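You operate a simulated robot arm through the tools that you are given. There is no shell and no other tool.

The job below is to be done with a simulated robot arm. You get a single attempt, and the scene is never put back.

Task
Unplug the grey plug and wind its cable back on to the reel.
Fine: switch the power strip off first, stand the plug on the bench, slide the reel's blue slider to FREE to wind and back to LOCK after. Set down upright: grey plug.
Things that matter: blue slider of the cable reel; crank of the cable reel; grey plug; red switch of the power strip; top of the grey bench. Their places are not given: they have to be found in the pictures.

It is judged by the outcome, as a careful person would: the job done as asked, and still so three seconds after it is handed in. It fails if anything else is knocked over, pushed out of place, dropped, spilled or broken.

Robot
A 6-joint arm with a two-finger parallel gripper, fixed in place. Base frame: the origin is on the floor under the middle of its stand, x ahead of it, y to its left, z up; the work surface is at about z = 860. Units: mm, degrees, N and s.
With the tool pointing down near the work surface it reaches from about 360 to 880 mm from the base axis. Its first joint turns from -115.0 to 115.0 degrees. Payload 3.43 kg.
Tool frame: the origin (TCP) lies between the finger pads and is the grasp point; the fingertips stand 34 mm ahead of it; z points along the fingers, y is the line along which they close. The gripper opens to 128 mm. The fingers are 24 mm wide and 12 mm thick; the gripper's body (48 by 130 mm) begins 96 mm behind the TCP.
Orientation is that of the tool frame in the base frame, as a unit quaternion [w, x, y, z]. With the fingers straight down and closing along the base's y, the tool's x points along the base's -x, its y along +y and its z along -z.

Tools
- The arm moves only by the tool arm_command. Its argument "commands" is one flat list of numbers, 6 for each row, row after row: the shift along the tool's x, y, z in mm, then the turn, a rotation vector about the tool's x, y, z in degrees. In form: [x, y, z, ax, ay, az, x, y, z, ax, ay, az, ...]. A call has 1 to 20 rows; each row shifts and turns the commanded pose from where the row before left it, along the tool's axes as they then stand. "grip" is the gripper command, from -1 (shut) to 1 (fully open), values between in proportion, set as the call begins (left out, the last holds). A row lasts 0.2 s, in which the tool goes at most 50 mm and 8.6 degrees; a call with a longer step from one row to the next is refused whole, and so is a gripper value outside its range. A pose out of reach is approached as far as the arm can. The call stops where the force on the tool passes 90 N (or 10 N more than at its start, if that is more) or the arm is blocked; 0.2 s more then pass. The fingers move at their own pace (about 108 mm/s each) and stop on an object; they squeeze with about 20 N. The grip force told is the motor's: it shows also when the fingers shut on nothing. Time passes only in rows, and 0.2 s behind the last, so rows that do not move let the fingers close. The reply holds the time, the measured pose of the TCP, the force on the tool along the base axes, the opening and the grip force, in the units named above and with some noise, with the torque about the TCP (base axes, N m) and any sound that the robot's microphone picked up.
- Cameras (640 x 400 px; columns grow to the right, rows downward): "scene" is fixed at [47.6, -499.2, 1634.3]; the picture's right is [0.66, -0.75, 0.00], its down [-0.40, -0.36, -0.84] and it looks along [0.63, 0.56, -0.54] (base axes); focal length 315 px, centre (320, 200). "wrist" rides on the gripper at [76, -11, -160] in the tool frame; the picture's right is [0.15, 0.99, 0.00], its down [-0.88, 0.13, -0.46] and it looks along [-0.45, 0.07, 0.89] (tool axes); focal length 234 px, centre (320, 200).
- get_image(camera): a new picture of that camera. The clock stands still meanwhile.
- lift_body(by): moves the trunk up (or, below 0, down) by that many mm; the arm rides with it, the base frame stays. It gives what a move gives, with no picture.
- probe_pixels(camera, pixels): for up to 12 pixels [column, row] of the newest picture of that camera ("zoom" is the newest enlarged one), the place [x, y, z] in the base frame of the surface seen there, good to about 3 mm. The clock stands still meanwhile.
- enlarge(camera, box): a new picture of the part [left, top, right, bottom] of that camera's present view, enlarged. The clock stands still meanwhile.
- finish_job(): hands the job in; it is judged then, once.

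Leave the gripper open and the arm clear of the work at the hand-in unless told otherwise.

The tools are called after "Call:" as a command line: name --argument value ..., lists and objects as JSON in quotes. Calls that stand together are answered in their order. arm_command: Moves the arm, as the interface text tells. Its arguments: {"type":"object","properties":{"commands":{"type":"array"},"grip":{"type":"number"}},"required":["commands"]} The other tools are called the same way: lift_body (by) moves the trunk up or down; get_image (camera) takes a picture; probe_pixels (camera, pixels) gives the place of the surface under pixels of a picture; enlarge (camera, box) takes an enlarged picture of a part of a camera's view; finish_job () hands the job in.

At the start:

```text
time_s: 0.0
tcp_pos: [451.6, 344.0, 1184.7]
ee_rot: [0.0, 0.001, 1.0, -0.001]
wrist_force: [1.0, 0.3, -0.4]
moment: [0.01, 0.01, 0.02]
grip_width: 127.9
grasp_force: 0.0
trunk travel left (down, up): [-650.0, 140.0]
```

scene: 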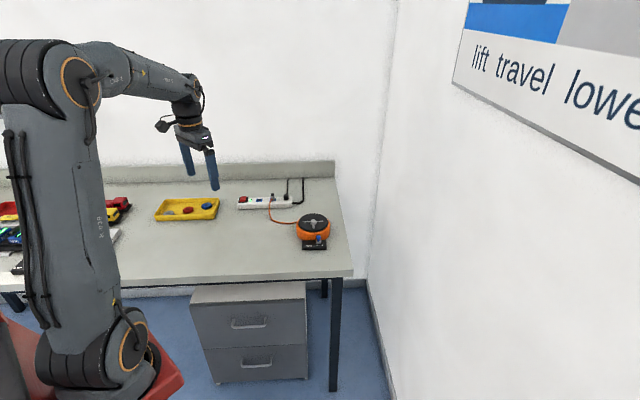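
wrist: 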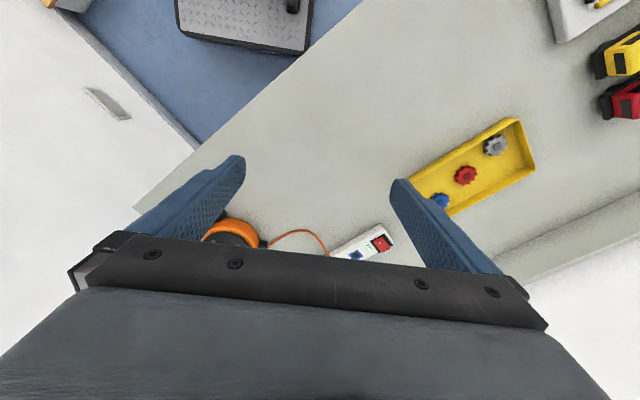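

I see the power strip at about (265,202) in the scene and the orange reel at about (313,228). I'll enlarge both areas to look closer.

Call:
enlarge --camera "scene" --box '[225, 170, 345, 260]'

Call:
enlarge --camera "scene" --box '[285, 200, 345, 255]'

```text
4.44 times, centred on (285, 215) of scene
```

zoom: 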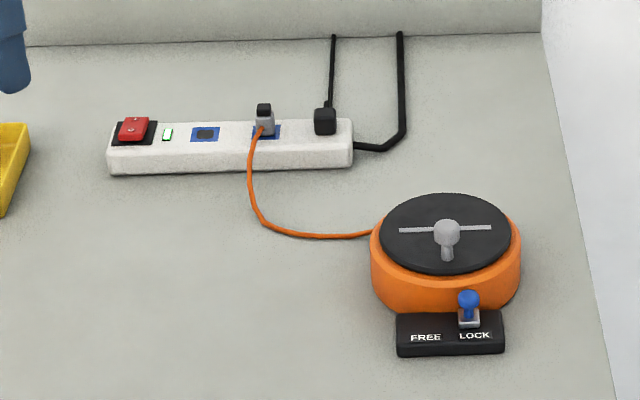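

```text
7.27 times, centred on (315, 228) of scene
```

zoom: 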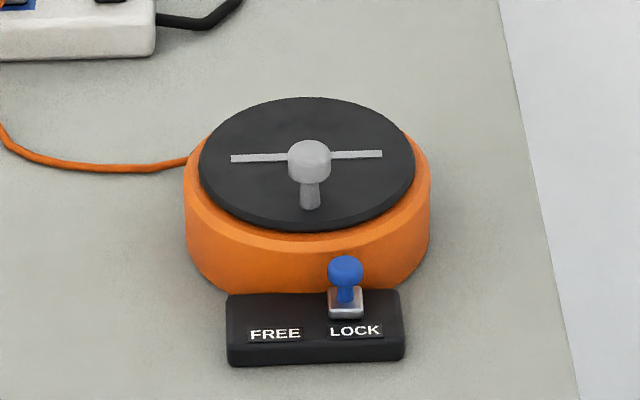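

The reel carries a crank disc with a grey knob at zoom (309,165), and a blue slider at (345,275) standing at LOCK. I'll probe these points.

Call:
probe_pixels --camera "zoom" --pixels '[[309, 150], [309, 165], [309, 200], [345, 268], [345, 295], [345, 308], [275, 335], [355, 331], [235, 158], [378, 154], [306, 120], [306, 225]]'

Call:
probe_pixels --camera "zoom" --pixels '[[232, 310], [400, 300], [235, 362], [400, 355], [190, 190], [428, 190], [306, 280], [120, 250], [480, 250], [110, 165], [60, 158], [10, 140]]'

Call:
enlarge --camera "scene" --box '[230, 180, 310, 220]'

```text
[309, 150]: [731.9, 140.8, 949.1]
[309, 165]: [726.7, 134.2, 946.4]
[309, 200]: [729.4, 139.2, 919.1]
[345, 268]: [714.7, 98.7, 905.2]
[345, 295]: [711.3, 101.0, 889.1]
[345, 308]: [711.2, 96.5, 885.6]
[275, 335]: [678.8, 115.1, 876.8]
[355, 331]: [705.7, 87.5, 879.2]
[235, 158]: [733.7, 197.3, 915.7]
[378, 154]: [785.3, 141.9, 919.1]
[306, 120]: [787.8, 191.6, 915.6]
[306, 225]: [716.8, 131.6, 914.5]
```

```text
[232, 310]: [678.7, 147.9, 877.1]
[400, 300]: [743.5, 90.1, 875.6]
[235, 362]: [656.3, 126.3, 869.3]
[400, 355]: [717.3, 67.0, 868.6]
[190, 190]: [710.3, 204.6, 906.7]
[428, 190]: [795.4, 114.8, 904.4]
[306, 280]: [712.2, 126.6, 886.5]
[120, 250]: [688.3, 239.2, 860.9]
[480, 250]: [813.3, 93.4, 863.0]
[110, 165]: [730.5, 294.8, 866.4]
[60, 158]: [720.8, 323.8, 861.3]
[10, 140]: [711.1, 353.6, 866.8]
```

```text
8.00 times, centred on (270, 200) of scene
```

zoom: 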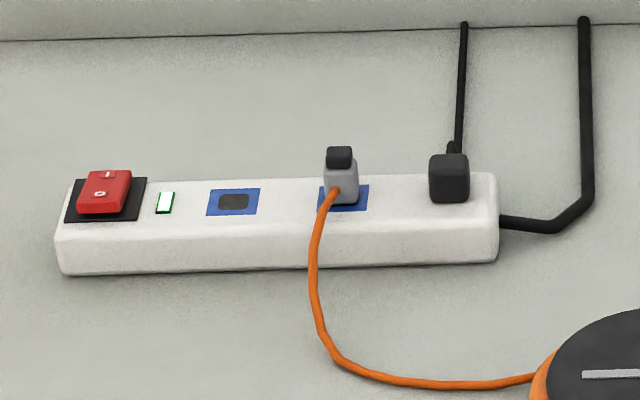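

The strip has a red rocker at zoom (103,192), a green-lit lamp at (165,202), an empty blue socket at (233,201), the grey plug with a black cap at (340,175), and a black plug at (449,178). I'll probe these.

Call:
probe_pixels --camera "zoom" --pixels '[[109, 175], [100, 194], [90, 190], [122, 190], [85, 208], [125, 175], [70, 215], [142, 183], [165, 202], [95, 210], [115, 210], [103, 185]]'

Call:
probe_pixels --camera "zoom" --pixels '[[339, 152], [339, 163], [340, 175], [342, 195], [330, 180], [355, 180], [330, 155], [350, 155], [336, 192], [323, 205], [366, 190], [449, 158]]'

Call:
probe_pixels --camera "zoom" --pixels '[[65, 235], [495, 225], [75, 182], [490, 178], [65, 270], [495, 258], [310, 240], [320, 330], [360, 370], [450, 385], [530, 378], [449, 185]]'

Call:
enlarge --camera "scene" --box '[232, 190, 262, 210]'

Call:
enlarge --camera "scene" --box '[262, 188, 292, 208]'

```text
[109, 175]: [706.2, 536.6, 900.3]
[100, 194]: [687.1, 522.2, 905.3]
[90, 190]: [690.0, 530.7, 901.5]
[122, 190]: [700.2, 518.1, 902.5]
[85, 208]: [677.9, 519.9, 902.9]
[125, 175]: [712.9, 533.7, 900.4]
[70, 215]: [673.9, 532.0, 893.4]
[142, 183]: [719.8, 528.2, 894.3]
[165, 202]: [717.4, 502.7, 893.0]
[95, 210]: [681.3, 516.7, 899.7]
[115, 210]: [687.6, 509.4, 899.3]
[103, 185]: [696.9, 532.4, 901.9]
```

```text
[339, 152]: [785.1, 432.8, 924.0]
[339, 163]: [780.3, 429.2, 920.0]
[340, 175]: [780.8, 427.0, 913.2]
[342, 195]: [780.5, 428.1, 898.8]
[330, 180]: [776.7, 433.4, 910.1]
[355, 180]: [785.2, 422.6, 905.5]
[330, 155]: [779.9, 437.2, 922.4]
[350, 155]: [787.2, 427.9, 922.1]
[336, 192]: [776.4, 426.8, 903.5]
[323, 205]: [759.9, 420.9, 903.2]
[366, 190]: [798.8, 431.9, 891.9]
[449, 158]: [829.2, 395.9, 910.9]
```

```text
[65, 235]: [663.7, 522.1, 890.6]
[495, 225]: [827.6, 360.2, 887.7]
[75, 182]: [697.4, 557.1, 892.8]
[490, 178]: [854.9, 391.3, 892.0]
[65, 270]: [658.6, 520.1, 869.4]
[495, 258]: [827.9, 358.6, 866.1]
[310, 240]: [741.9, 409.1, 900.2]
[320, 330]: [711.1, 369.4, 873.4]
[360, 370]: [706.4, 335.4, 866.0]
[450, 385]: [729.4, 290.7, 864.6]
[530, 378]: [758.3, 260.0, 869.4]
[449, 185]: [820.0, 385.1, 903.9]
```

```text
16.00 times, centred on (247, 200) of scene
```

zoom: 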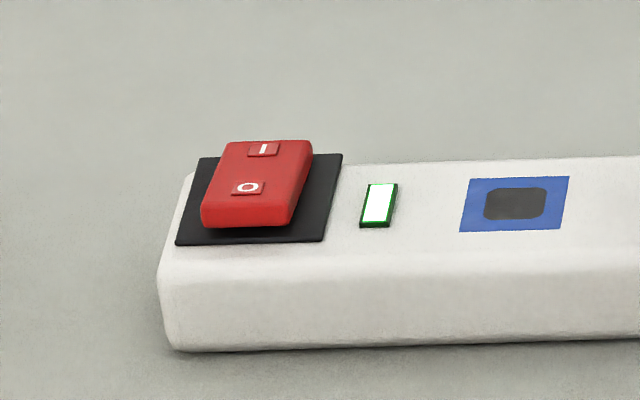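

```text
16.00 times, centred on (277, 198) of scene
```

zoom: 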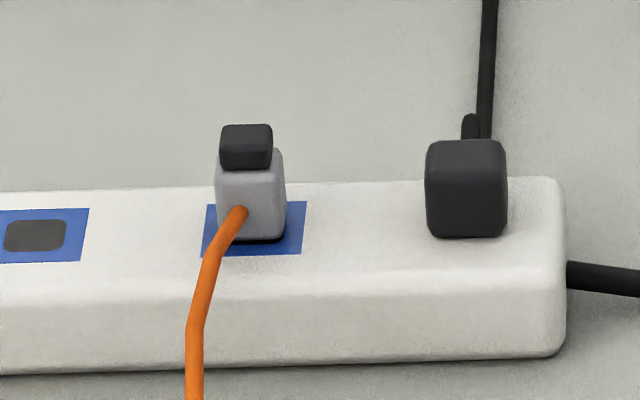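

The red rocker's O end is raised, so the strip is ON. That end is at about (684,520,905). The grey plug is at about (783,430) with its top at z≈925. The crank knob is at about (729,138) with z 919–950, and the slider knob is at about (712,99,905). Next I'll move the arm over the reel at a safe height so the wrist camera can see it closely.

Call:
arm_command --commands '[-28, -32, 0, 0, 0, 0, -28, -32, 0, 0, 0, 0, -28, -32, 0, 0, 0, 0, -28, -32, 0, 0, 0, 0, -28, -32, 0, 0, 0, 0, -28, -32, 0, 0, 0, 0]'

Call:
get_image --camera "wrist"

```text
time_s: 1.4
tcp_pos: [619.7, 151.8, 1186.8]
ee_rot: [0.0, 0.0, 1.0, 0.001]
wrist_force: [0.4, 0.9, 0.9]
moment: [-0.01, -0.06, -0.04]
grip_width: 127.8
grasp_force: 0.0
trunk travel left (down, up): [-650.0, 140.0]
```

```text
taken
```

wrist: 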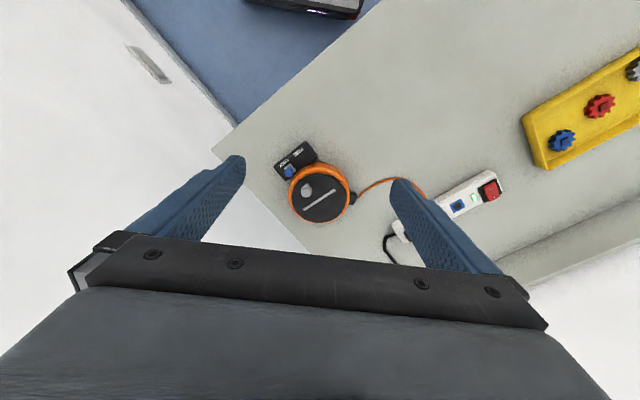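

The reel is at about wrist (318,190). I'll enlarge it to look for markings and the exact places of the knob and slider.

Call:
enlarge --camera "wrist" --box '[264, 135, 376, 235]'

Call:
enlarge --camera "wrist" --box '[340, 160, 440, 222]'

```text
4.00 times, centred on (320, 185) of wrist
```

zoom: 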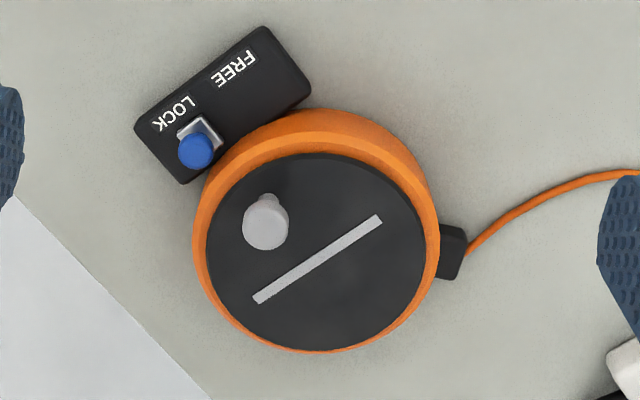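

```text
6.40 times, centred on (390, 191) of wrist
```

zoom: 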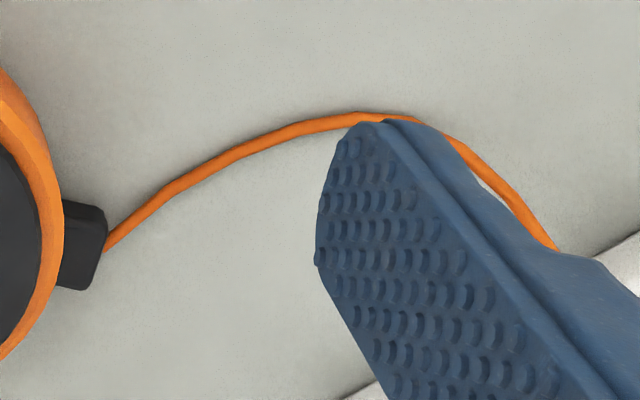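

No direction arrow shows on the disc, and the cable enters through a black guide block at zoom (455,252). I'll re-enlarge the reel and probe it from this closer view.

Call:
enlarge --camera "wrist" --box '[264, 135, 376, 235]'

Call:
probe_pixels --camera "zoom" --pixels '[[265, 227], [250, 227], [282, 227], [265, 208], [265, 243], [270, 200], [316, 155], [316, 345], [210, 255], [424, 250], [256, 298], [380, 220]]'

Call:
probe_pixels --camera "zoom" --pixels '[[196, 150], [185, 150], [208, 150], [196, 136], [196, 163], [205, 124], [185, 125], [218, 140], [175, 115], [235, 68], [262, 30], [140, 122]]'

Call:
probe_pixels --camera "zoom" --pixels '[[305, 90], [185, 180], [453, 250], [465, 235], [440, 275], [475, 245], [560, 192], [316, 250], [200, 250], [436, 240], [316, 115], [290, 340]]'

```text
4.00 times, centred on (320, 185) of wrist
```

zoom: 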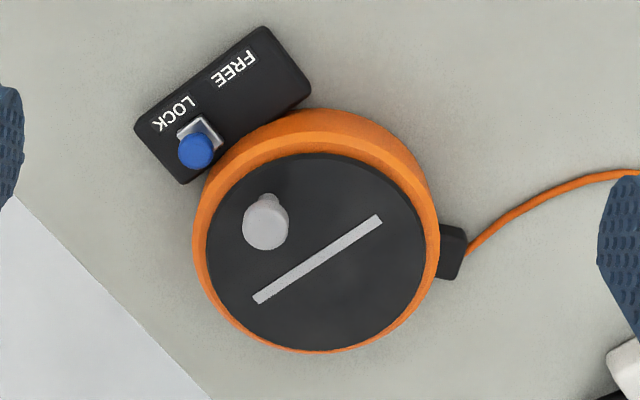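

```text
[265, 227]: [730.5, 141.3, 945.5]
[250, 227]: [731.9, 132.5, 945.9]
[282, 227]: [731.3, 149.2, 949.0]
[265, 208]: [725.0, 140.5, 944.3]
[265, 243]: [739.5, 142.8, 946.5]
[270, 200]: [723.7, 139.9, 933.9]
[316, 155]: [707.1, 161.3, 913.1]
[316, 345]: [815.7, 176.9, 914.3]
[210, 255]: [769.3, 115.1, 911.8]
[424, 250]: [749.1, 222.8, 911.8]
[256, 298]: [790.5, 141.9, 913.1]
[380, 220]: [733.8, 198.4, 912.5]
```

```text
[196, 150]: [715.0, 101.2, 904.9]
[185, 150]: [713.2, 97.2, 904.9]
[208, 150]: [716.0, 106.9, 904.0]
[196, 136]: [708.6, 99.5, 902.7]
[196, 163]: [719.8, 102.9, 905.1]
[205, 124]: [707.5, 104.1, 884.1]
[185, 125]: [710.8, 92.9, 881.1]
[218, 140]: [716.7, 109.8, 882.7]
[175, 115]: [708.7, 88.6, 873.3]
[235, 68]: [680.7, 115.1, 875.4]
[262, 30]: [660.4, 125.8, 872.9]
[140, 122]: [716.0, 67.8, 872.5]
```

```text
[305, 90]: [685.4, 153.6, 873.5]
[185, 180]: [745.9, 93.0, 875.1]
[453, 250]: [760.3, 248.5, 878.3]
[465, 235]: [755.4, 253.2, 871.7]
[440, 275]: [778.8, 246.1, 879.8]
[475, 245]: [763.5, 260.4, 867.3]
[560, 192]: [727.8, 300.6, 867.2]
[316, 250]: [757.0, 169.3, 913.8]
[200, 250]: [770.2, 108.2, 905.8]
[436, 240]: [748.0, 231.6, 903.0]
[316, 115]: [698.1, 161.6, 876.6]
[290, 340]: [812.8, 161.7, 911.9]
```

Fitting the probed points, the crank disc centre is at about (761,169) and its knob at about (732,141), giving a radius of about 40 mm with the knob top at z≈949. The slider knob is at about (714.5,101.5) and FREE lies about 38 mm away along (-0.7,+0.7). The strip runs at 45° as well. I'll turn the tool +45° about the vertical, which is −45° about tool z, so the fingers close along that diagonal. Then I'll go over to the strip to look.

Call:
arm_command --commands '[0, 0, 0, 0, 0, -7.5, 0, 0, 0, 0, 0, -7.5, 0, 0, 0, 0, 0, -7.5, 0, 0, 0, 0, 0, -7.5, 0, 0, 0, 0, 0, -7.5, 0, 0, 0, 0, 0, -7.5, -29.9, 33.2, 11, 0, 0, 0, -29.9, 33.2, 11, 0, 0, 0, -29.9, 33.2, 11, 0, 0, 0, -29.9, 33.2, 11, 0, 0, 0, -29.9, 33.2, 11, 0, 0, 0, -29.9, 33.2, 11, 0, 0, 0]'

Call:
get_image --camera "wrist"

```text
time_s: 4.0
tcp_pos: [603.1, 418.8, 1119.1]
ee_rot: [0.0, -0.383, 0.924, -0.001]
wrist_force: [-0.5, -0.3, -0.5]
moment: [0.05, 0.0, 0.04]
grip_width: 128.1
grasp_force: 0.1
trunk travel left (down, up): [-650.0, 140.0]
```

```text
taken
```

wrist: 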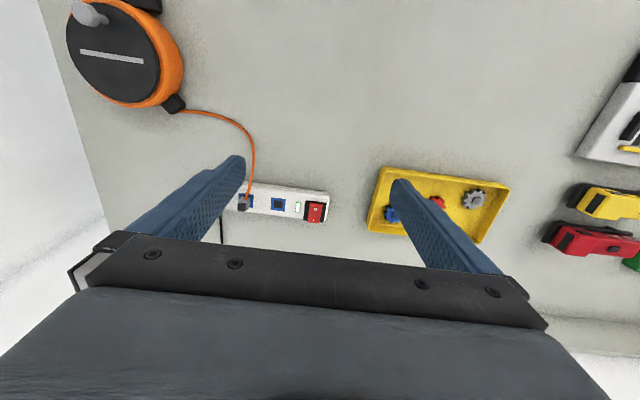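

The strip's switch shows at wrist (316,211) and the empty socket at (278,204). The left finger partly hides the plug at (243,203). I'll enlarge the strip.

Call:
enlarge --camera "wrist" --box '[228, 170, 340, 240]'

Call:
probe_pixels --camera "wrist" --pixels '[[315, 206], [315, 211], [315, 217], [309, 211], [321, 211], [298, 207], [278, 204], [330, 206], [328, 222], [243, 203], [250, 185], [250, 150]]'

```text
5.71 times, centred on (284, 205) of wrist
```

zoom: 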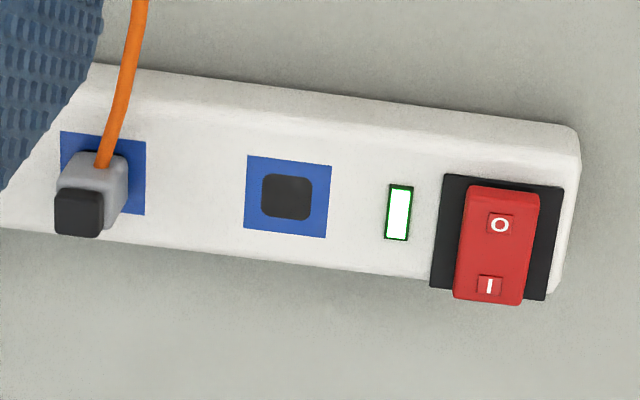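

```text
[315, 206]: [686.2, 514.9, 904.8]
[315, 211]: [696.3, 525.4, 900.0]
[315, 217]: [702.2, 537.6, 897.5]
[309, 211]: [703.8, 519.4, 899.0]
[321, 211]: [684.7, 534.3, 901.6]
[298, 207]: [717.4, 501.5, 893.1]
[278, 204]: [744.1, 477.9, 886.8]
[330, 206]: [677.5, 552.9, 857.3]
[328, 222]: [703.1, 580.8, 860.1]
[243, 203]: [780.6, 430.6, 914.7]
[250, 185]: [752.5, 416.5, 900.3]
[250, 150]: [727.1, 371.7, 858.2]
```

The rocker is clear now, with O nearer and I farther. I'll probe the rocker and plug corners in this enlarged view.

Call:
probe_pixels --camera "zoom" --pixels '[[500, 195], [500, 225], [497, 250], [490, 285], [470, 200], [532, 205], [475, 195], [530, 195], [460, 292], [518, 296], [446, 180], [560, 192]]'

Call:
probe_pixels --camera "zoom" --pixels '[[78, 212], [60, 195], [100, 195], [78, 192], [75, 230], [115, 185], [95, 160], [120, 160], [110, 220], [104, 160], [125, 60], [140, 150]]'

```text
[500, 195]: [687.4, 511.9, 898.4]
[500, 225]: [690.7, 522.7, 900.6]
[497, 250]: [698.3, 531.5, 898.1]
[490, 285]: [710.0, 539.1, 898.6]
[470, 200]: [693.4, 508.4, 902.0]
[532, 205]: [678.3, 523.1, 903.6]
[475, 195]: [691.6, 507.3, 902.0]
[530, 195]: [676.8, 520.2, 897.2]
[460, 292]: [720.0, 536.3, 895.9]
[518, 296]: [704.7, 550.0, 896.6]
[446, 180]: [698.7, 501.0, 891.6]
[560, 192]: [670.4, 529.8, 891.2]
```

```text
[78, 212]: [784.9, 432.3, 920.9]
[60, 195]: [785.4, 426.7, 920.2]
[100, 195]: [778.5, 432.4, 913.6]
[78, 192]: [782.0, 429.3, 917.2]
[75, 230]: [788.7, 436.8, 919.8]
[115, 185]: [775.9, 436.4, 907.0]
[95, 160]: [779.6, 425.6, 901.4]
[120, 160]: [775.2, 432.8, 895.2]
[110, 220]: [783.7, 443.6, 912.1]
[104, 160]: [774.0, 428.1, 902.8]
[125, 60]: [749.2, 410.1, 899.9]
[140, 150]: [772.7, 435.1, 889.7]
```

The rocker's O edge is at (684.3,514,904) and the I edge at (712,543,896), so the pivot is at about (698,528). I'll shut the fingers and stop above the O end at (686.5,516), TCP z≈955.

Call:
arm_command --commands '[-25.5, 1.95, 20, 0, 0, 0, -25.5, 1.95, 25, 0, 0, 0, -25.5, 1.95, 36, 0, 0, 0, -25.5, 1.95, 40, 0, 0, 0, -25.5, 1.95, 43, 0, 0, 0, 0, 0, 0, 0, 0, 0]' --grip -1

Call:
get_image --camera "wrist"

Call:
enlarge --camera "scene" --box '[225, 175, 285, 215]'

```text
time_s: 5.4
tcp_pos: [688.7, 515.7, 957.0]
ee_rot: [0.0, -0.383, 0.924, -0.001]
wrist_force: [-0.6, -0.3, -0.7]
moment: [-0.01, 0.0, 0.02]
grip_width: 0.2
grasp_force: 20.0
trunk travel left (down, up): [-650.0, 140.0]
```

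```text
taken
```

wrist: 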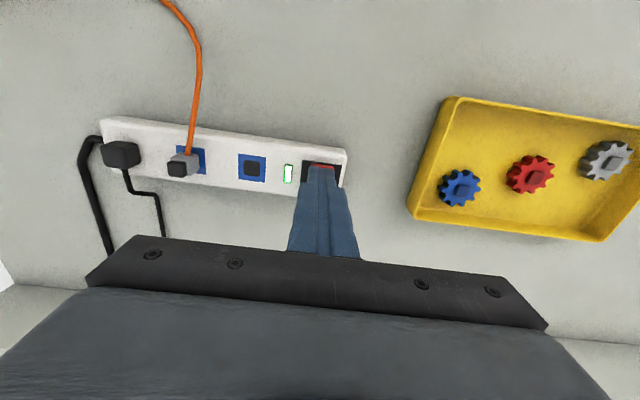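

```text
10.00 times, centred on (255, 195) of scene
```

zoom: 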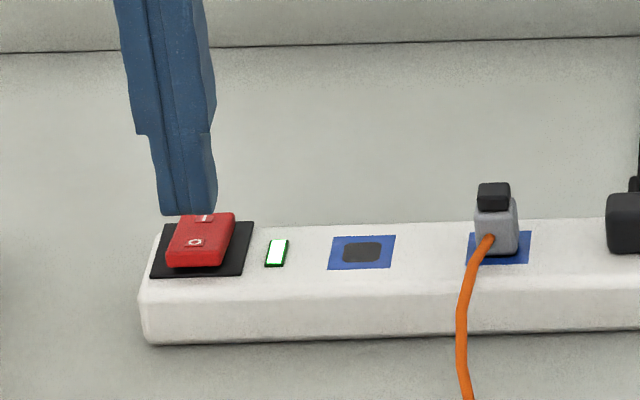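

The fingers are shut above the rocker's O end. I'll lower slowly onto it in small steps.

Call:
arm_command --commands '[1, 0, 5, 0, 0, 0, 0, 0, 5, 0, 0, 0, 0, 0, 5, 0, 0, 0, 0, 0, 2, 0, 0, 0, 0, 0, 2, 0, 0, 0, 0, 0, 2, 0, 0, 0, 0, 0, 2, 0, 0, 0, 0, 0, 1, 0, 0, 0]'

Call:
enlarge --camera "wrist" --box '[228, 130, 358, 210]'

Call:
enlarge --camera "scene" --box '[225, 175, 285, 215]'

```text
time_s: 7.2
tcp_pos: [687.6, 515.9, 932.6]
ee_rot: [0.001, -0.384, 0.923, 0.0]
wrist_force: [-1.3, -1.0, 9.9]
moment: [0.08, -0.02, -0.1]
grip_width: 0.1
grasp_force: 20.3
trunk travel left (down, up): [-650.0, 140.0]
```

```text
4.92 times, centred on (293, 170) of wrist
```

zoom: 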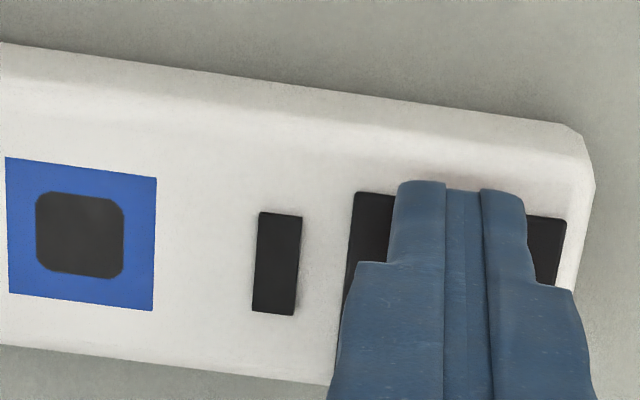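

```text
10.00 times, centred on (255, 195) of scene
```

zoom: 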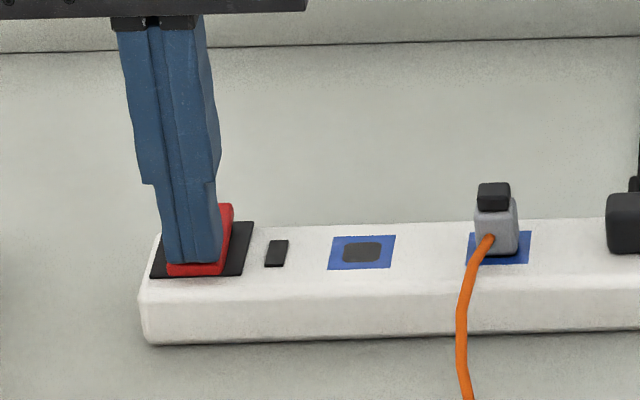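

The lamp has gone dark and the O end is down. I'll lift straight up and check that it stays off.

Call:
arm_command --commands '[0, 0, -5, 0, 0, 0, 0, 0, -20, 0, 0, 0, 0, 0, -40, 0, 0, 0, 0, 0, -40, 0, 0, 0]'

Call:
enlarge --camera "scene" --box '[225, 175, 285, 215]'

Call:
get_image --camera "wrist"

```text
time_s: 8.2
tcp_pos: [688.8, 511.7, 1037.7]
ee_rot: [0.0, -0.383, 0.924, 0.0]
wrist_force: [0.3, -0.1, -0.9]
moment: [-0.01, 0.02, 0.02]
grip_width: 0.0
grasp_force: 20.1
trunk travel left (down, up): [-650.0, 140.0]
```

```text
10.00 times, centred on (255, 195) of scene
```

zoom: 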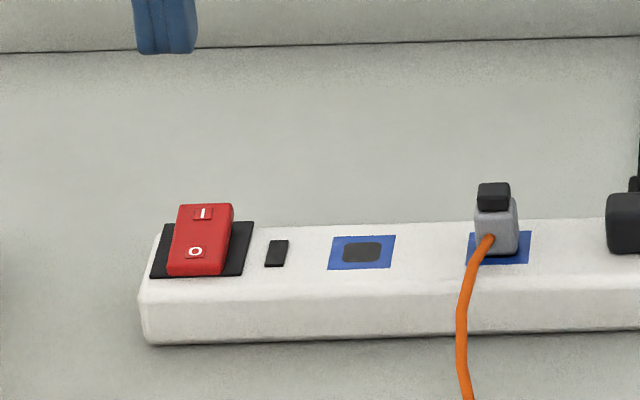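

```text
taken
```

wrist: 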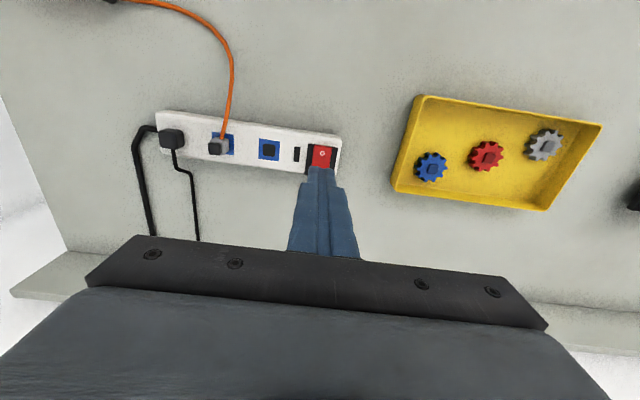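

The switch stays OFF, with the lamp dark and O pressed. Next is the plug at wrist (217,146), which I'll enlarge and measure.

Call:
enlarge --camera "wrist" --box '[155, 110, 275, 185]'

Call:
probe_pixels --camera "wrist" --pixels '[[218, 146], [213, 147], [222, 145], [215, 151], [215, 143], [172, 139], [222, 138], [233, 70], [150, 185], [196, 200], [228, 110], [217, 150]]'

```text
5.33 times, centred on (215, 148) of wrist
```

zoom: 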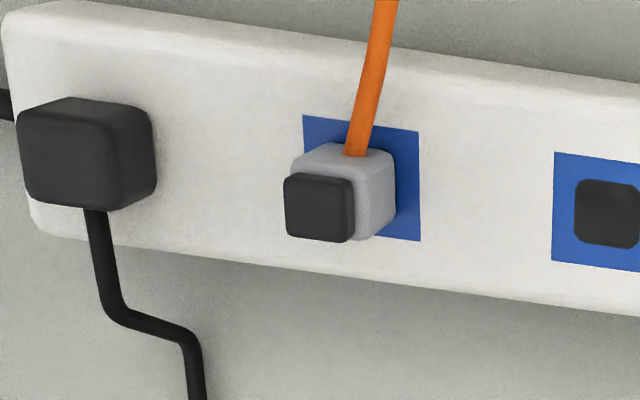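

```text
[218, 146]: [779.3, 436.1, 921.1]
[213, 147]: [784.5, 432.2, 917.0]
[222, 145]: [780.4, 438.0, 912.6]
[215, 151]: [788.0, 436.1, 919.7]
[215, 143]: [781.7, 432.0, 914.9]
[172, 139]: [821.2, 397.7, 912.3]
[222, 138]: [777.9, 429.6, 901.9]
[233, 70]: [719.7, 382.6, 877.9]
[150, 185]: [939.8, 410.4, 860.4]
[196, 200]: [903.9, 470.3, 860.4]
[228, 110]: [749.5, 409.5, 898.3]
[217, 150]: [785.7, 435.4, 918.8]
```

Call:
probe_pixels --camera "zoom" --pixels '[[290, 180], [348, 185], [290, 233], [345, 237], [318, 208], [300, 155], [385, 155], [390, 210], [365, 230], [345, 165], [356, 150], [385, 180]]'

Call:
probe_pixels --camera "zoom" --pixels '[[25, 120], [115, 130], [150, 120], [35, 195], [110, 205], [150, 180], [75, 160], [310, 120], [412, 135], [415, 235], [610, 215], [70, 100]]'

```text
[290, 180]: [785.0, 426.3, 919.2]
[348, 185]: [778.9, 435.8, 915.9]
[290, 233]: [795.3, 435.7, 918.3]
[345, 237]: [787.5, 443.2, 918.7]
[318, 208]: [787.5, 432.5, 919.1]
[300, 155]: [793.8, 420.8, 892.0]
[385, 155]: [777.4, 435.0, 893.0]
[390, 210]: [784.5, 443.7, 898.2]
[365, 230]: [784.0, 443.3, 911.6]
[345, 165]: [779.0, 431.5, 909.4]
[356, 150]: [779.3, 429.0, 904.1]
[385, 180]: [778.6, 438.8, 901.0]
```

```text
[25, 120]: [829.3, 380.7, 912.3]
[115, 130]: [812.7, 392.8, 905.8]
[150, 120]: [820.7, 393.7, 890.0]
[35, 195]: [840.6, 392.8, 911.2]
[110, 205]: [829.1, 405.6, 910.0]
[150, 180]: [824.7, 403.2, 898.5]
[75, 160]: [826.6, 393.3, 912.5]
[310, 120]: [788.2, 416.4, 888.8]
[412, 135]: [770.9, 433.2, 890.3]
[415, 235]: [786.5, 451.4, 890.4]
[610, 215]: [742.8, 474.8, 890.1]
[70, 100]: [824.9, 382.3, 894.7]
```

The plug centre is at about (787,434.5). Its body is about 18 mm square from z 893 to 913, with a cap up to 921. The black plug is 57 mm further along the strip. The target's radius is 899 mm, slightly beyond the quoted reach, so I'll move above it with fingers open about 40 mm and see what pose the arm attains.

Call:
arm_command --commands '[-4.9, -41.4, 17, 0, 0, 0, -4.9, -41.4, 17, 0, 0, 0, -4.9, -41.4, 17, 0, 0, 0, 0, 0, 0, 0, 0, 0]' --grip -0.375

Call:
get_image --camera "wrist"

```text
time_s: 9.2
tcp_pos: [760.3, 418.8, 983.2]
ee_rot: [0.0, -0.382, 0.924, 0.0]
wrist_force: [0.4, -0.2, 0.0]
moment: [0.0, -0.01, 0.0]
grip_width: 40.1
grasp_force: 0.1
out of reach, approached as far as the arm can: row 1, 2, 3
trunk travel left (down, up): [-650.0, 140.0]
```

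```text
taken
```

wrist: 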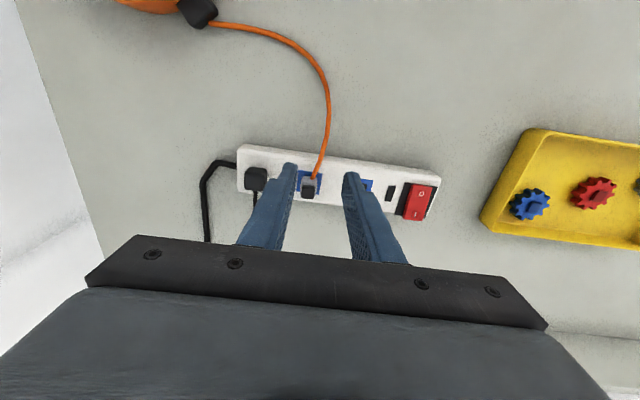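

The arm stopped at (760,419), radius 868, so it does run out of reach there. Tilting the tool so the fingertips lean outward, about tool y only, keeps the finger faces flat on the plug's sides and adds reach. I'll tilt by 12° here, with the tips still well above everything.

Call:
arm_command --commands '[0, 0, 0, 0, -6, 0, 0, 0, 0, 0, -6, 0, 0, 0, 0, 0, 0, 0]'

Call:
get_image --camera "wrist"

```text
time_s: 10.0
tcp_pos: [759.7, 420.0, 980.8]
ee_rot: [0.098, -0.381, 0.918, 0.041]
wrist_force: [1.3, -0.3, 0.4]
moment: [-0.02, 0.02, -0.03]
grip_width: 39.8
grasp_force: 0.0
trunk travel left (down, up): [-650.0, 140.0]
```

```text
taken
```

wrist: 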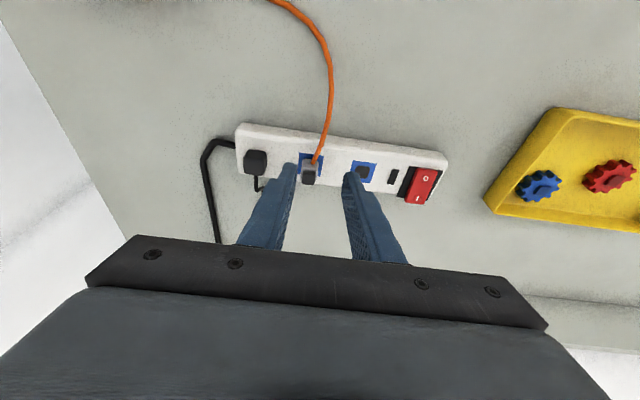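

The tilt is done with the command still at about (760,420,981). Now I'll move out to just above the plug, at TCP (782.8,430.3,968).

Call:
arm_command --commands '[-10.15, -4.5, 8.7, 0, 0, 0, -10.15, -4.5, 8.7, 0, 0, 0, 0, 0, 0, 0, 0, 0]'

Call:
enlarge --camera "wrist" --box '[220, 110, 400, 230]'

Call:
enlarge --camera "scene" --box '[240, 170, 315, 220]'

```text
time_s: 10.8
tcp_pos: [784.1, 433.0, 966.8]
ee_rot: [0.097, -0.381, 0.919, 0.04]
wrist_force: [-0.1, -0.2, 0.1]
moment: [-0.03, -0.02, 0.0]
grip_width: 40.0
grasp_force: 0.0
trunk travel left (down, up): [-650.0, 140.0]
```

```text
3.33 times, centred on (310, 170) of wrist
```

zoom: 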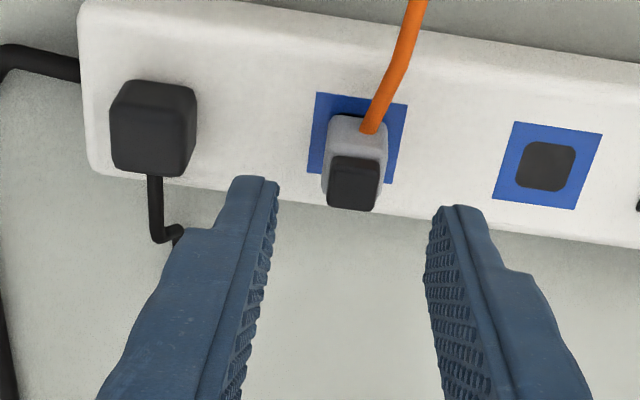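

```text
8.00 times, centred on (278, 195) of scene
```

zoom: 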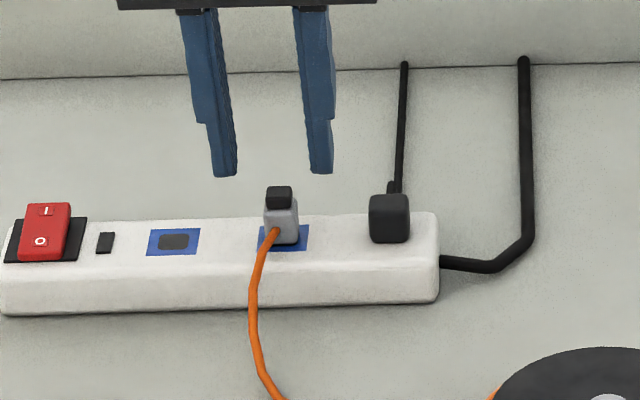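

The fingers are at (784,433,967), straddling the plug line. I'll go straight down so the tips end just above the strip top, at TCP (782.8,430.3,932).

Call:
arm_command --commands '[2.5, -0.25, 8.4, 0, 0, 0, 2.5, -0.25, 8.4, 0, 0, 0, 2.5, -0.25, 8.4, 0, 0, 0, 2.5, -0.25, 8.2, 0, 0, 0, 0, 0, 0, 0, 0, 0]'

Call:
enlarge --camera "wrist" --box '[220, 110, 400, 230]'

Call:
enlarge --camera "scene" --box '[240, 170, 315, 220]'

```text
time_s: 12.0
tcp_pos: [782.1, 428.5, 933.1]
ee_rot: [0.097, -0.381, 0.919, 0.04]
wrist_force: [0.0, 0.1, 0.1]
moment: [0.02, -0.02, 0.02]
grip_width: 39.8
grasp_force: 0.1
trunk travel left (down, up): [-650.0, 140.0]
```

```text
3.33 times, centred on (310, 170) of wrist
```

zoom: 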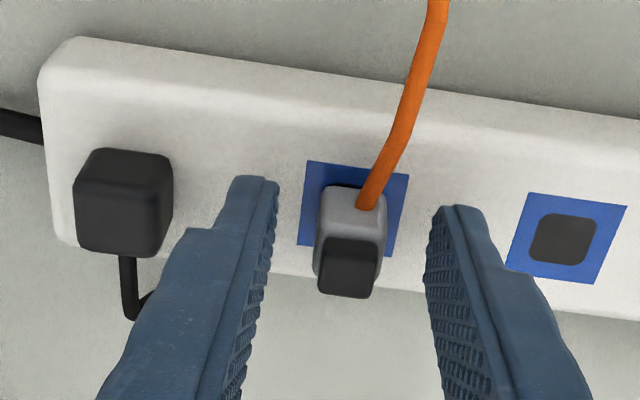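

```text
8.00 times, centred on (278, 195) of scene
```

zoom: 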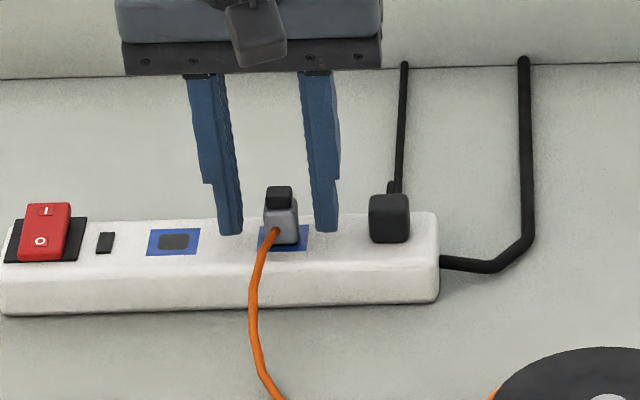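

The fingers straddle the plug well. I'll close them on the grey body.

Call:
arm_command --commands '[0, 0, 0, 0, 0, 0, 0, 0, 0, 0, 0, 0, 0, 0, 0, 0, 0, 0]' --grip -1

Call:
enlarge --camera "wrist" --box '[220, 110, 400, 230]'

```text
time_s: 12.8
tcp_pos: [781.2, 429.2, 932.5]
ee_rot: [0.097, -0.38, 0.919, 0.04]
wrist_force: [-0.7, 0.7, 0.2]
moment: [-0.01, 0.03, -0.01]
grip_width: 17.2
grasp_force: 20.1
trunk travel left (down, up): [-650.0, 140.0]
```

```text
3.33 times, centred on (310, 170) of wrist
```

zoom: 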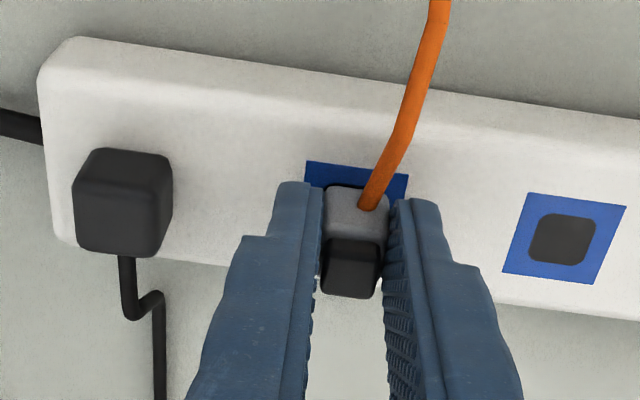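

The fingers hold the body at 17.2 mm with 20 N. I'll pull straight up in base z in 3 mm steps and watch the force.

Call:
arm_command --commands '[-0.63, 0, -2.93, 0, 0, 0, -0.63, 0, -2.93, 0, 0, 0, -0.63, 0, -2.93, 0, 0, 0, -0.63, 0, -2.93, 0, 0, 0]'

Call:
enlarge --camera "scene" --box '[240, 170, 315, 220]'

Call:
enlarge --camera "wrist" --box '[220, 110, 400, 230]'

```text
time_s: 13.8
tcp_pos: [781.8, 429.3, 944.9]
ee_rot: [0.096, -0.381, 0.919, 0.04]
wrist_force: [0.9, -0.1, -0.2]
moment: [-0.01, 0.0, 0.01]
grip_width: 17.2
grasp_force: 19.8
trunk travel left (down, up): [-650.0, 140.0]
```

```text
8.00 times, centred on (278, 195) of scene
```

zoom: 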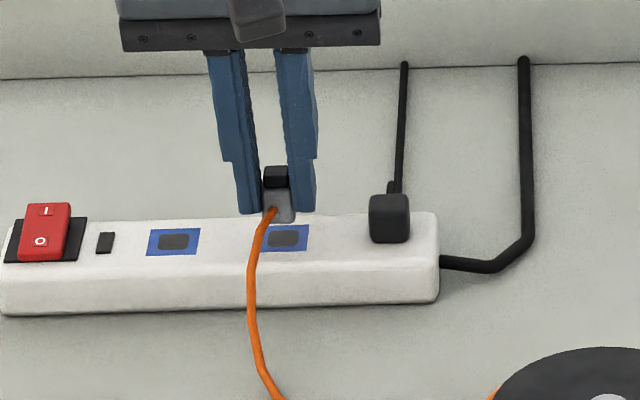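

```text
3.33 times, centred on (310, 170) of wrist
```

zoom: 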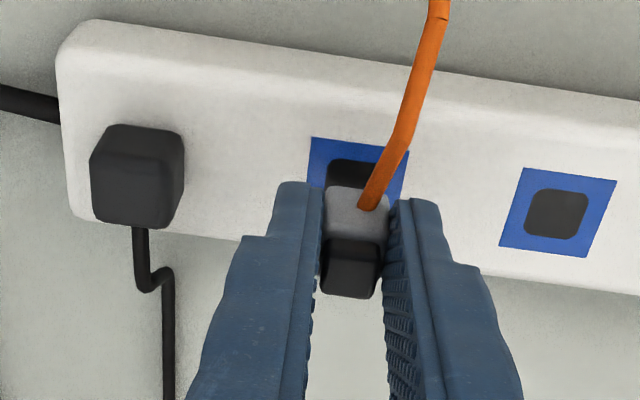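

The plug came out without slip. I'll lift further and draw back toward the robot so it clears the strip, then look at its underside.

Call:
arm_command --commands '[-3.16, 0, -14.7, 0, 0, 0, -3.16, 0, -14.7, 0, 0, 0, 15.5, 0, -17.8, 0, 0, 0, 15.5, 0, -17.8, 0, 0, 0, 15.5, 0, -17.8, 0, 0, 0, 0, 0, 0, 0, 0, 0]'

Call:
enlarge --camera "scene" --box '[240, 150, 330, 220]'

Call:
get_image --camera "wrist"

```text
time_s: 15.2
tcp_pos: [739.5, 388.6, 1016.9]
ee_rot: [0.097, -0.381, 0.918, 0.04]
wrist_force: [-0.8, -0.2, -0.8]
moment: [-0.02, 0.02, 0.0]
grip_width: 17.2
grasp_force: 20.1
trunk travel left (down, up): [-650.0, 140.0]
```

```text
5.71 times, centred on (285, 185) of scene
```

zoom: 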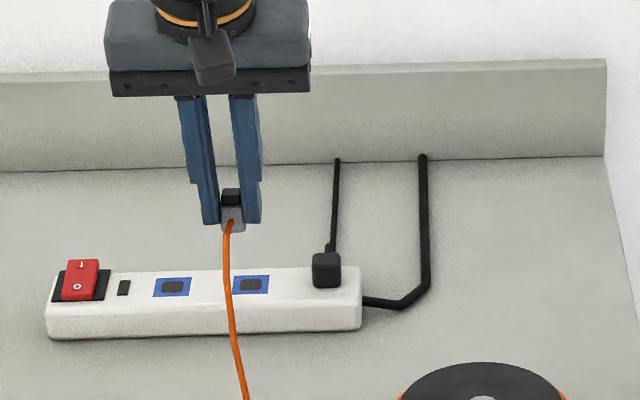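

```text
taken
```

wrist: 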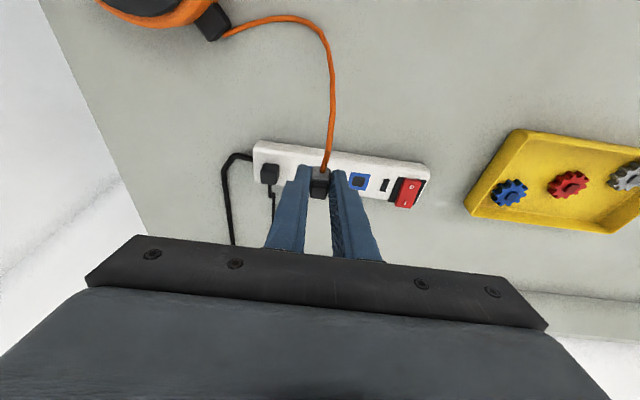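

Call:
enlarge --camera "scene" --box '[265, 173, 289, 197]'

Call:
probe_pixels --camera "scene" --pixels '[[275, 189], [276, 188], [275, 185], [276, 184]]'

```text
16.00 times, centred on (277, 185) of scene
```

zoom: 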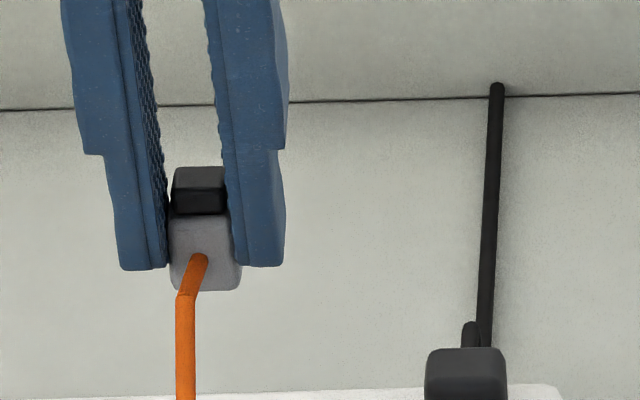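

```text
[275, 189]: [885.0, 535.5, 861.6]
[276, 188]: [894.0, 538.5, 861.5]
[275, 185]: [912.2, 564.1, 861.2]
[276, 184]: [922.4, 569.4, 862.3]
```

The plug shows no pins below its body, so its flat bottom can stand. I'll probe its face and bottom edge in this zoom.

Call:
probe_pixels --camera "zoom" --pixels '[[190, 283], [215, 285], [235, 285], [215, 275], [200, 235], [225, 230], [200, 205], [198, 175], [185, 225], [235, 270], [130, 262], [262, 262]]'

```text
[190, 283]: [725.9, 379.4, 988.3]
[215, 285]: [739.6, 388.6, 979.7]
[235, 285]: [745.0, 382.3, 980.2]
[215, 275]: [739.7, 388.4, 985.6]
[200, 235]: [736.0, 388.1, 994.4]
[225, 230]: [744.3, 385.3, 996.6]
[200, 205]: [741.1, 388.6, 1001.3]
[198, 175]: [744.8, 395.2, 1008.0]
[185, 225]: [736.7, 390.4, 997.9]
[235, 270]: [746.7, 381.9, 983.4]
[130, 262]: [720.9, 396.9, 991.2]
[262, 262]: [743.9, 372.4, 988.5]
```

The plug bottom sits about 39.5 mm below the TCP, so TCP z≈901 puts it on the bench. I'll stand it near the reel's cable guide at about (795,325), with its cable exit facing the guide. First I'll move above that spot with the tilt unchanged.

Call:
arm_command --commands '[8.5, -28.1, 17.6, 0, 0, 0, 8.5, -28.1, 17.6, 0, 0, 0, 8.5, -28.1, 17.6, 0, 0, 0, 0, 0, 0, 0, 0, 0]'

Call:
get_image --camera "wrist"

Call:
enlarge --camera "scene" --box '[240, 170, 345, 250]'

```text
time_s: 16.2
tcp_pos: [789.5, 317.3, 959.8]
ee_rot: [0.096, -0.381, 0.919, 0.04]
wrist_force: [-0.3, 0.4, -0.5]
moment: [-0.01, 0.01, 0.01]
grip_width: 16.9
grasp_force: 20.0
trunk travel left (down, up): [-650.0, 140.0]
```

```text
taken
```

wrist: 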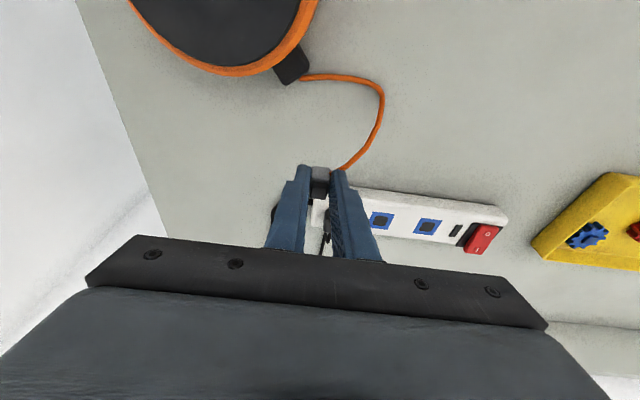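

```text
5.00 times, centred on (292, 210) of scene
```

zoom: 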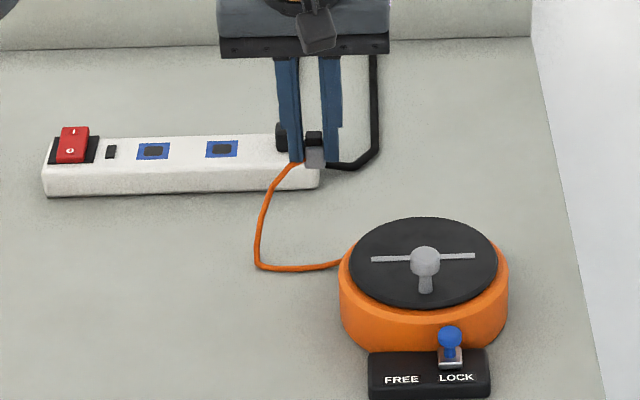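

It is above the spot, with strip and reel clear. I'll lower straight down, slowly near the bench.

Call:
arm_command --commands '[3.16, 0, 14.7, 0, 0, 0, 3.16, 0, 14.7, 0, 0, 0, 2.53, 0, 11.7, 0, 0, 0, 1.69, 0, 7.8, 0, 0, 0, 0.63, 0, 2.93, 0, 0, 0, 0.42, 0, 1.96, 0, 0, 0, 0.42, 0, 1.96, 0, 0, 0, 0, 0, 0, 0, 0, 0]'

Call:
enlarge --camera "scene" --box '[280, 190, 325, 220]'

```text
time_s: 18.0
tcp_pos: [790.2, 320.6, 902.8]
ee_rot: [0.097, -0.38, 0.919, 0.041]
wrist_force: [0.0, -0.2, -0.2]
moment: [-0.01, -0.01, 0.03]
grip_width: 16.9
grasp_force: 20.5
trunk travel left (down, up): [-650.0, 140.0]
```

```text
13.33 times, centred on (302, 205) of scene
```

zoom: 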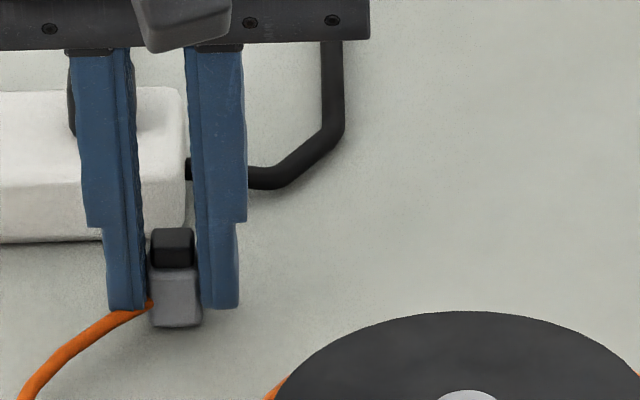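

There is no contact force yet and a thin gap to the shadow. I'll lower 1 mm at a time for two rows and read the force.

Call:
arm_command --commands '[0.21, 0, 0.98, 0, 0, 0, 0.21, 0, 0.98, 0, 0, 0, 0, 0, 0, 0, 0, 0]'

Call:
enlarge --camera "scene" --box '[280, 190, 325, 220]'

```text
time_s: 18.8
tcp_pos: [792.3, 319.1, 902.6]
ee_rot: [0.097, -0.38, 0.919, 0.039]
wrist_force: [-0.3, 0.2, -1.0]
moment: [-0.04, -0.02, 0.01]
grip_width: 17.0
grasp_force: 19.8
trunk travel left (down, up): [-650.0, 140.0]
```

```text
13.33 times, centred on (302, 205) of scene
```

zoom: 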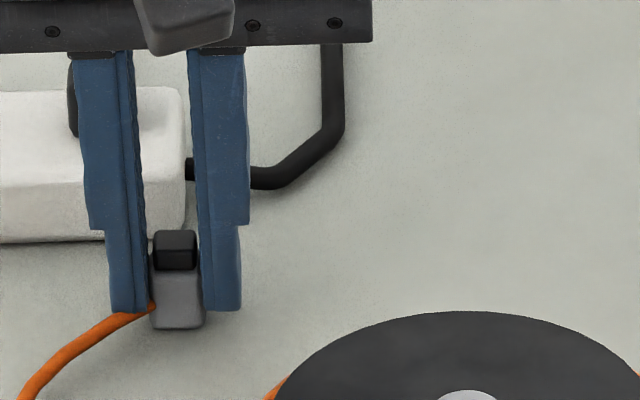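

There is still no load. I'll lower another 2 mm in half steps.

Call:
arm_command --commands '[0.16, 0, 0.73, 0, 0, 0, 0.16, 0, 0.73, 0, 0, 0, 0, 0, 0, 0, 0, 0]'

Call:
enlarge --camera "scene" --box '[290, 197, 314, 217]'

```text
time_s: 19.6
tcp_pos: [789.7, 320.6, 902.3]
ee_rot: [0.097, -0.38, 0.919, 0.04]
wrist_force: [0.7, -0.7, 3.1]
moment: [-0.04, -0.05, -0.01]
grip_width: 17.2
grasp_force: 20.2
trunk travel left (down, up): [-650.0, 140.0]
```

```text
16.00 times, centred on (302, 207) of scene
```

zoom: 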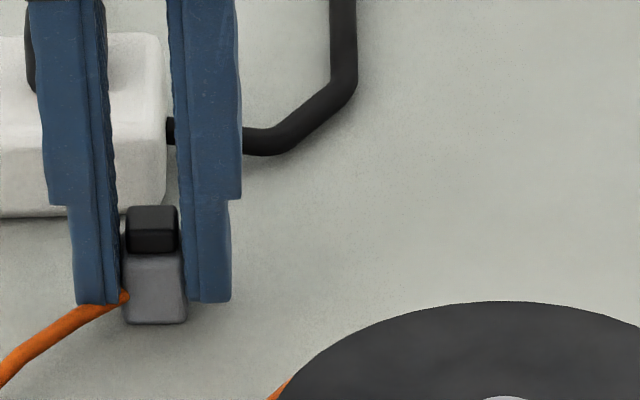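

There are 3.1 N upward on the tool, so the plug is standing on the bench. I'll open the fingers to 40 mm to release it.

Call:
arm_command --commands '[0, 0, 0, 0, 0, 0, 0, 0, 0, 0, 0, 0, 0, 0, 0, 0, 0, 0]' --grip -0.375

Call:
enlarge --camera "scene" --box '[290, 197, 314, 217]'

Call:
get_image --camera "wrist"

```text
time_s: 20.4
tcp_pos: [790.9, 319.7, 901.2]
ee_rot: [0.097, -0.38, 0.919, 0.04]
wrist_force: [-0.7, 0.0, 0.5]
moment: [-0.01, -0.01, 0.01]
grip_width: 40.0
grasp_force: 0.1
trunk travel left (down, up): [-650.0, 140.0]
```

```text
16.00 times, centred on (302, 207) of scene
```

zoom: 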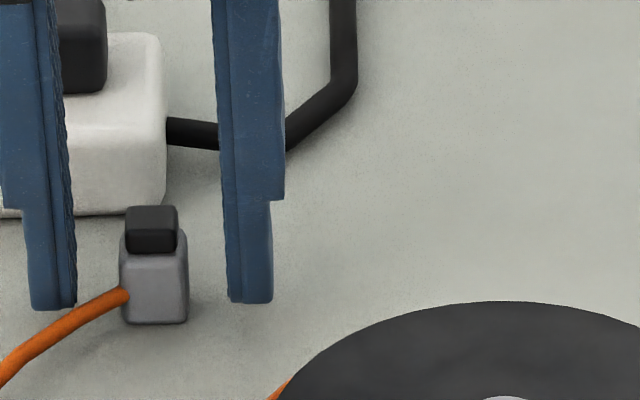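

```text
taken
```

wrist: 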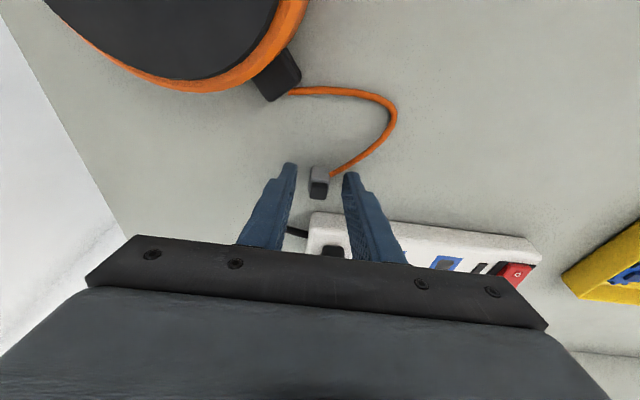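

The plug stands upright and free. I'll rise straight up 100 mm, take the tilt out, then travel over to above the slider, keeping the tips above the crank knob.

Call:
arm_command --commands '[-5.3, 0, -24.5, 0, 0, 0, -5.3, 0, -24.5, 0, 0, 0, -5.3, 0, -24.5, 0, 0, 0, -5.3, 0, -24.5, 0, 0, 0, 0, 0, 0, 0, 6, 0, 0, 0, 0, 0, 6, 0, 0, 0, 0, 0, 0, 0]'

Call:
enlarge --camera "scene" --box '[270, 180, 345, 250]'

```text
time_s: 22.0
tcp_pos: [792.0, 321.3, 999.2]
ee_rot: [0.0, -0.382, 0.924, 0.0]
wrist_force: [-0.4, -1.0, 0.1]
moment: [0.01, -0.01, 0.01]
grip_width: 40.1
grasp_force: 0.0
trunk travel left (down, up): [-650.0, 140.0]
```

```text
5.71 times, centred on (308, 215) of scene
```

zoom: 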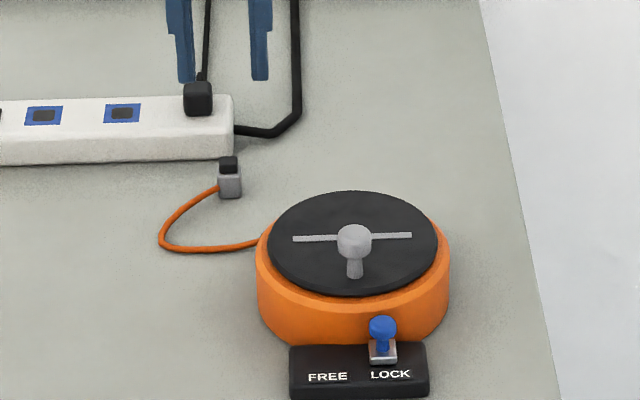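

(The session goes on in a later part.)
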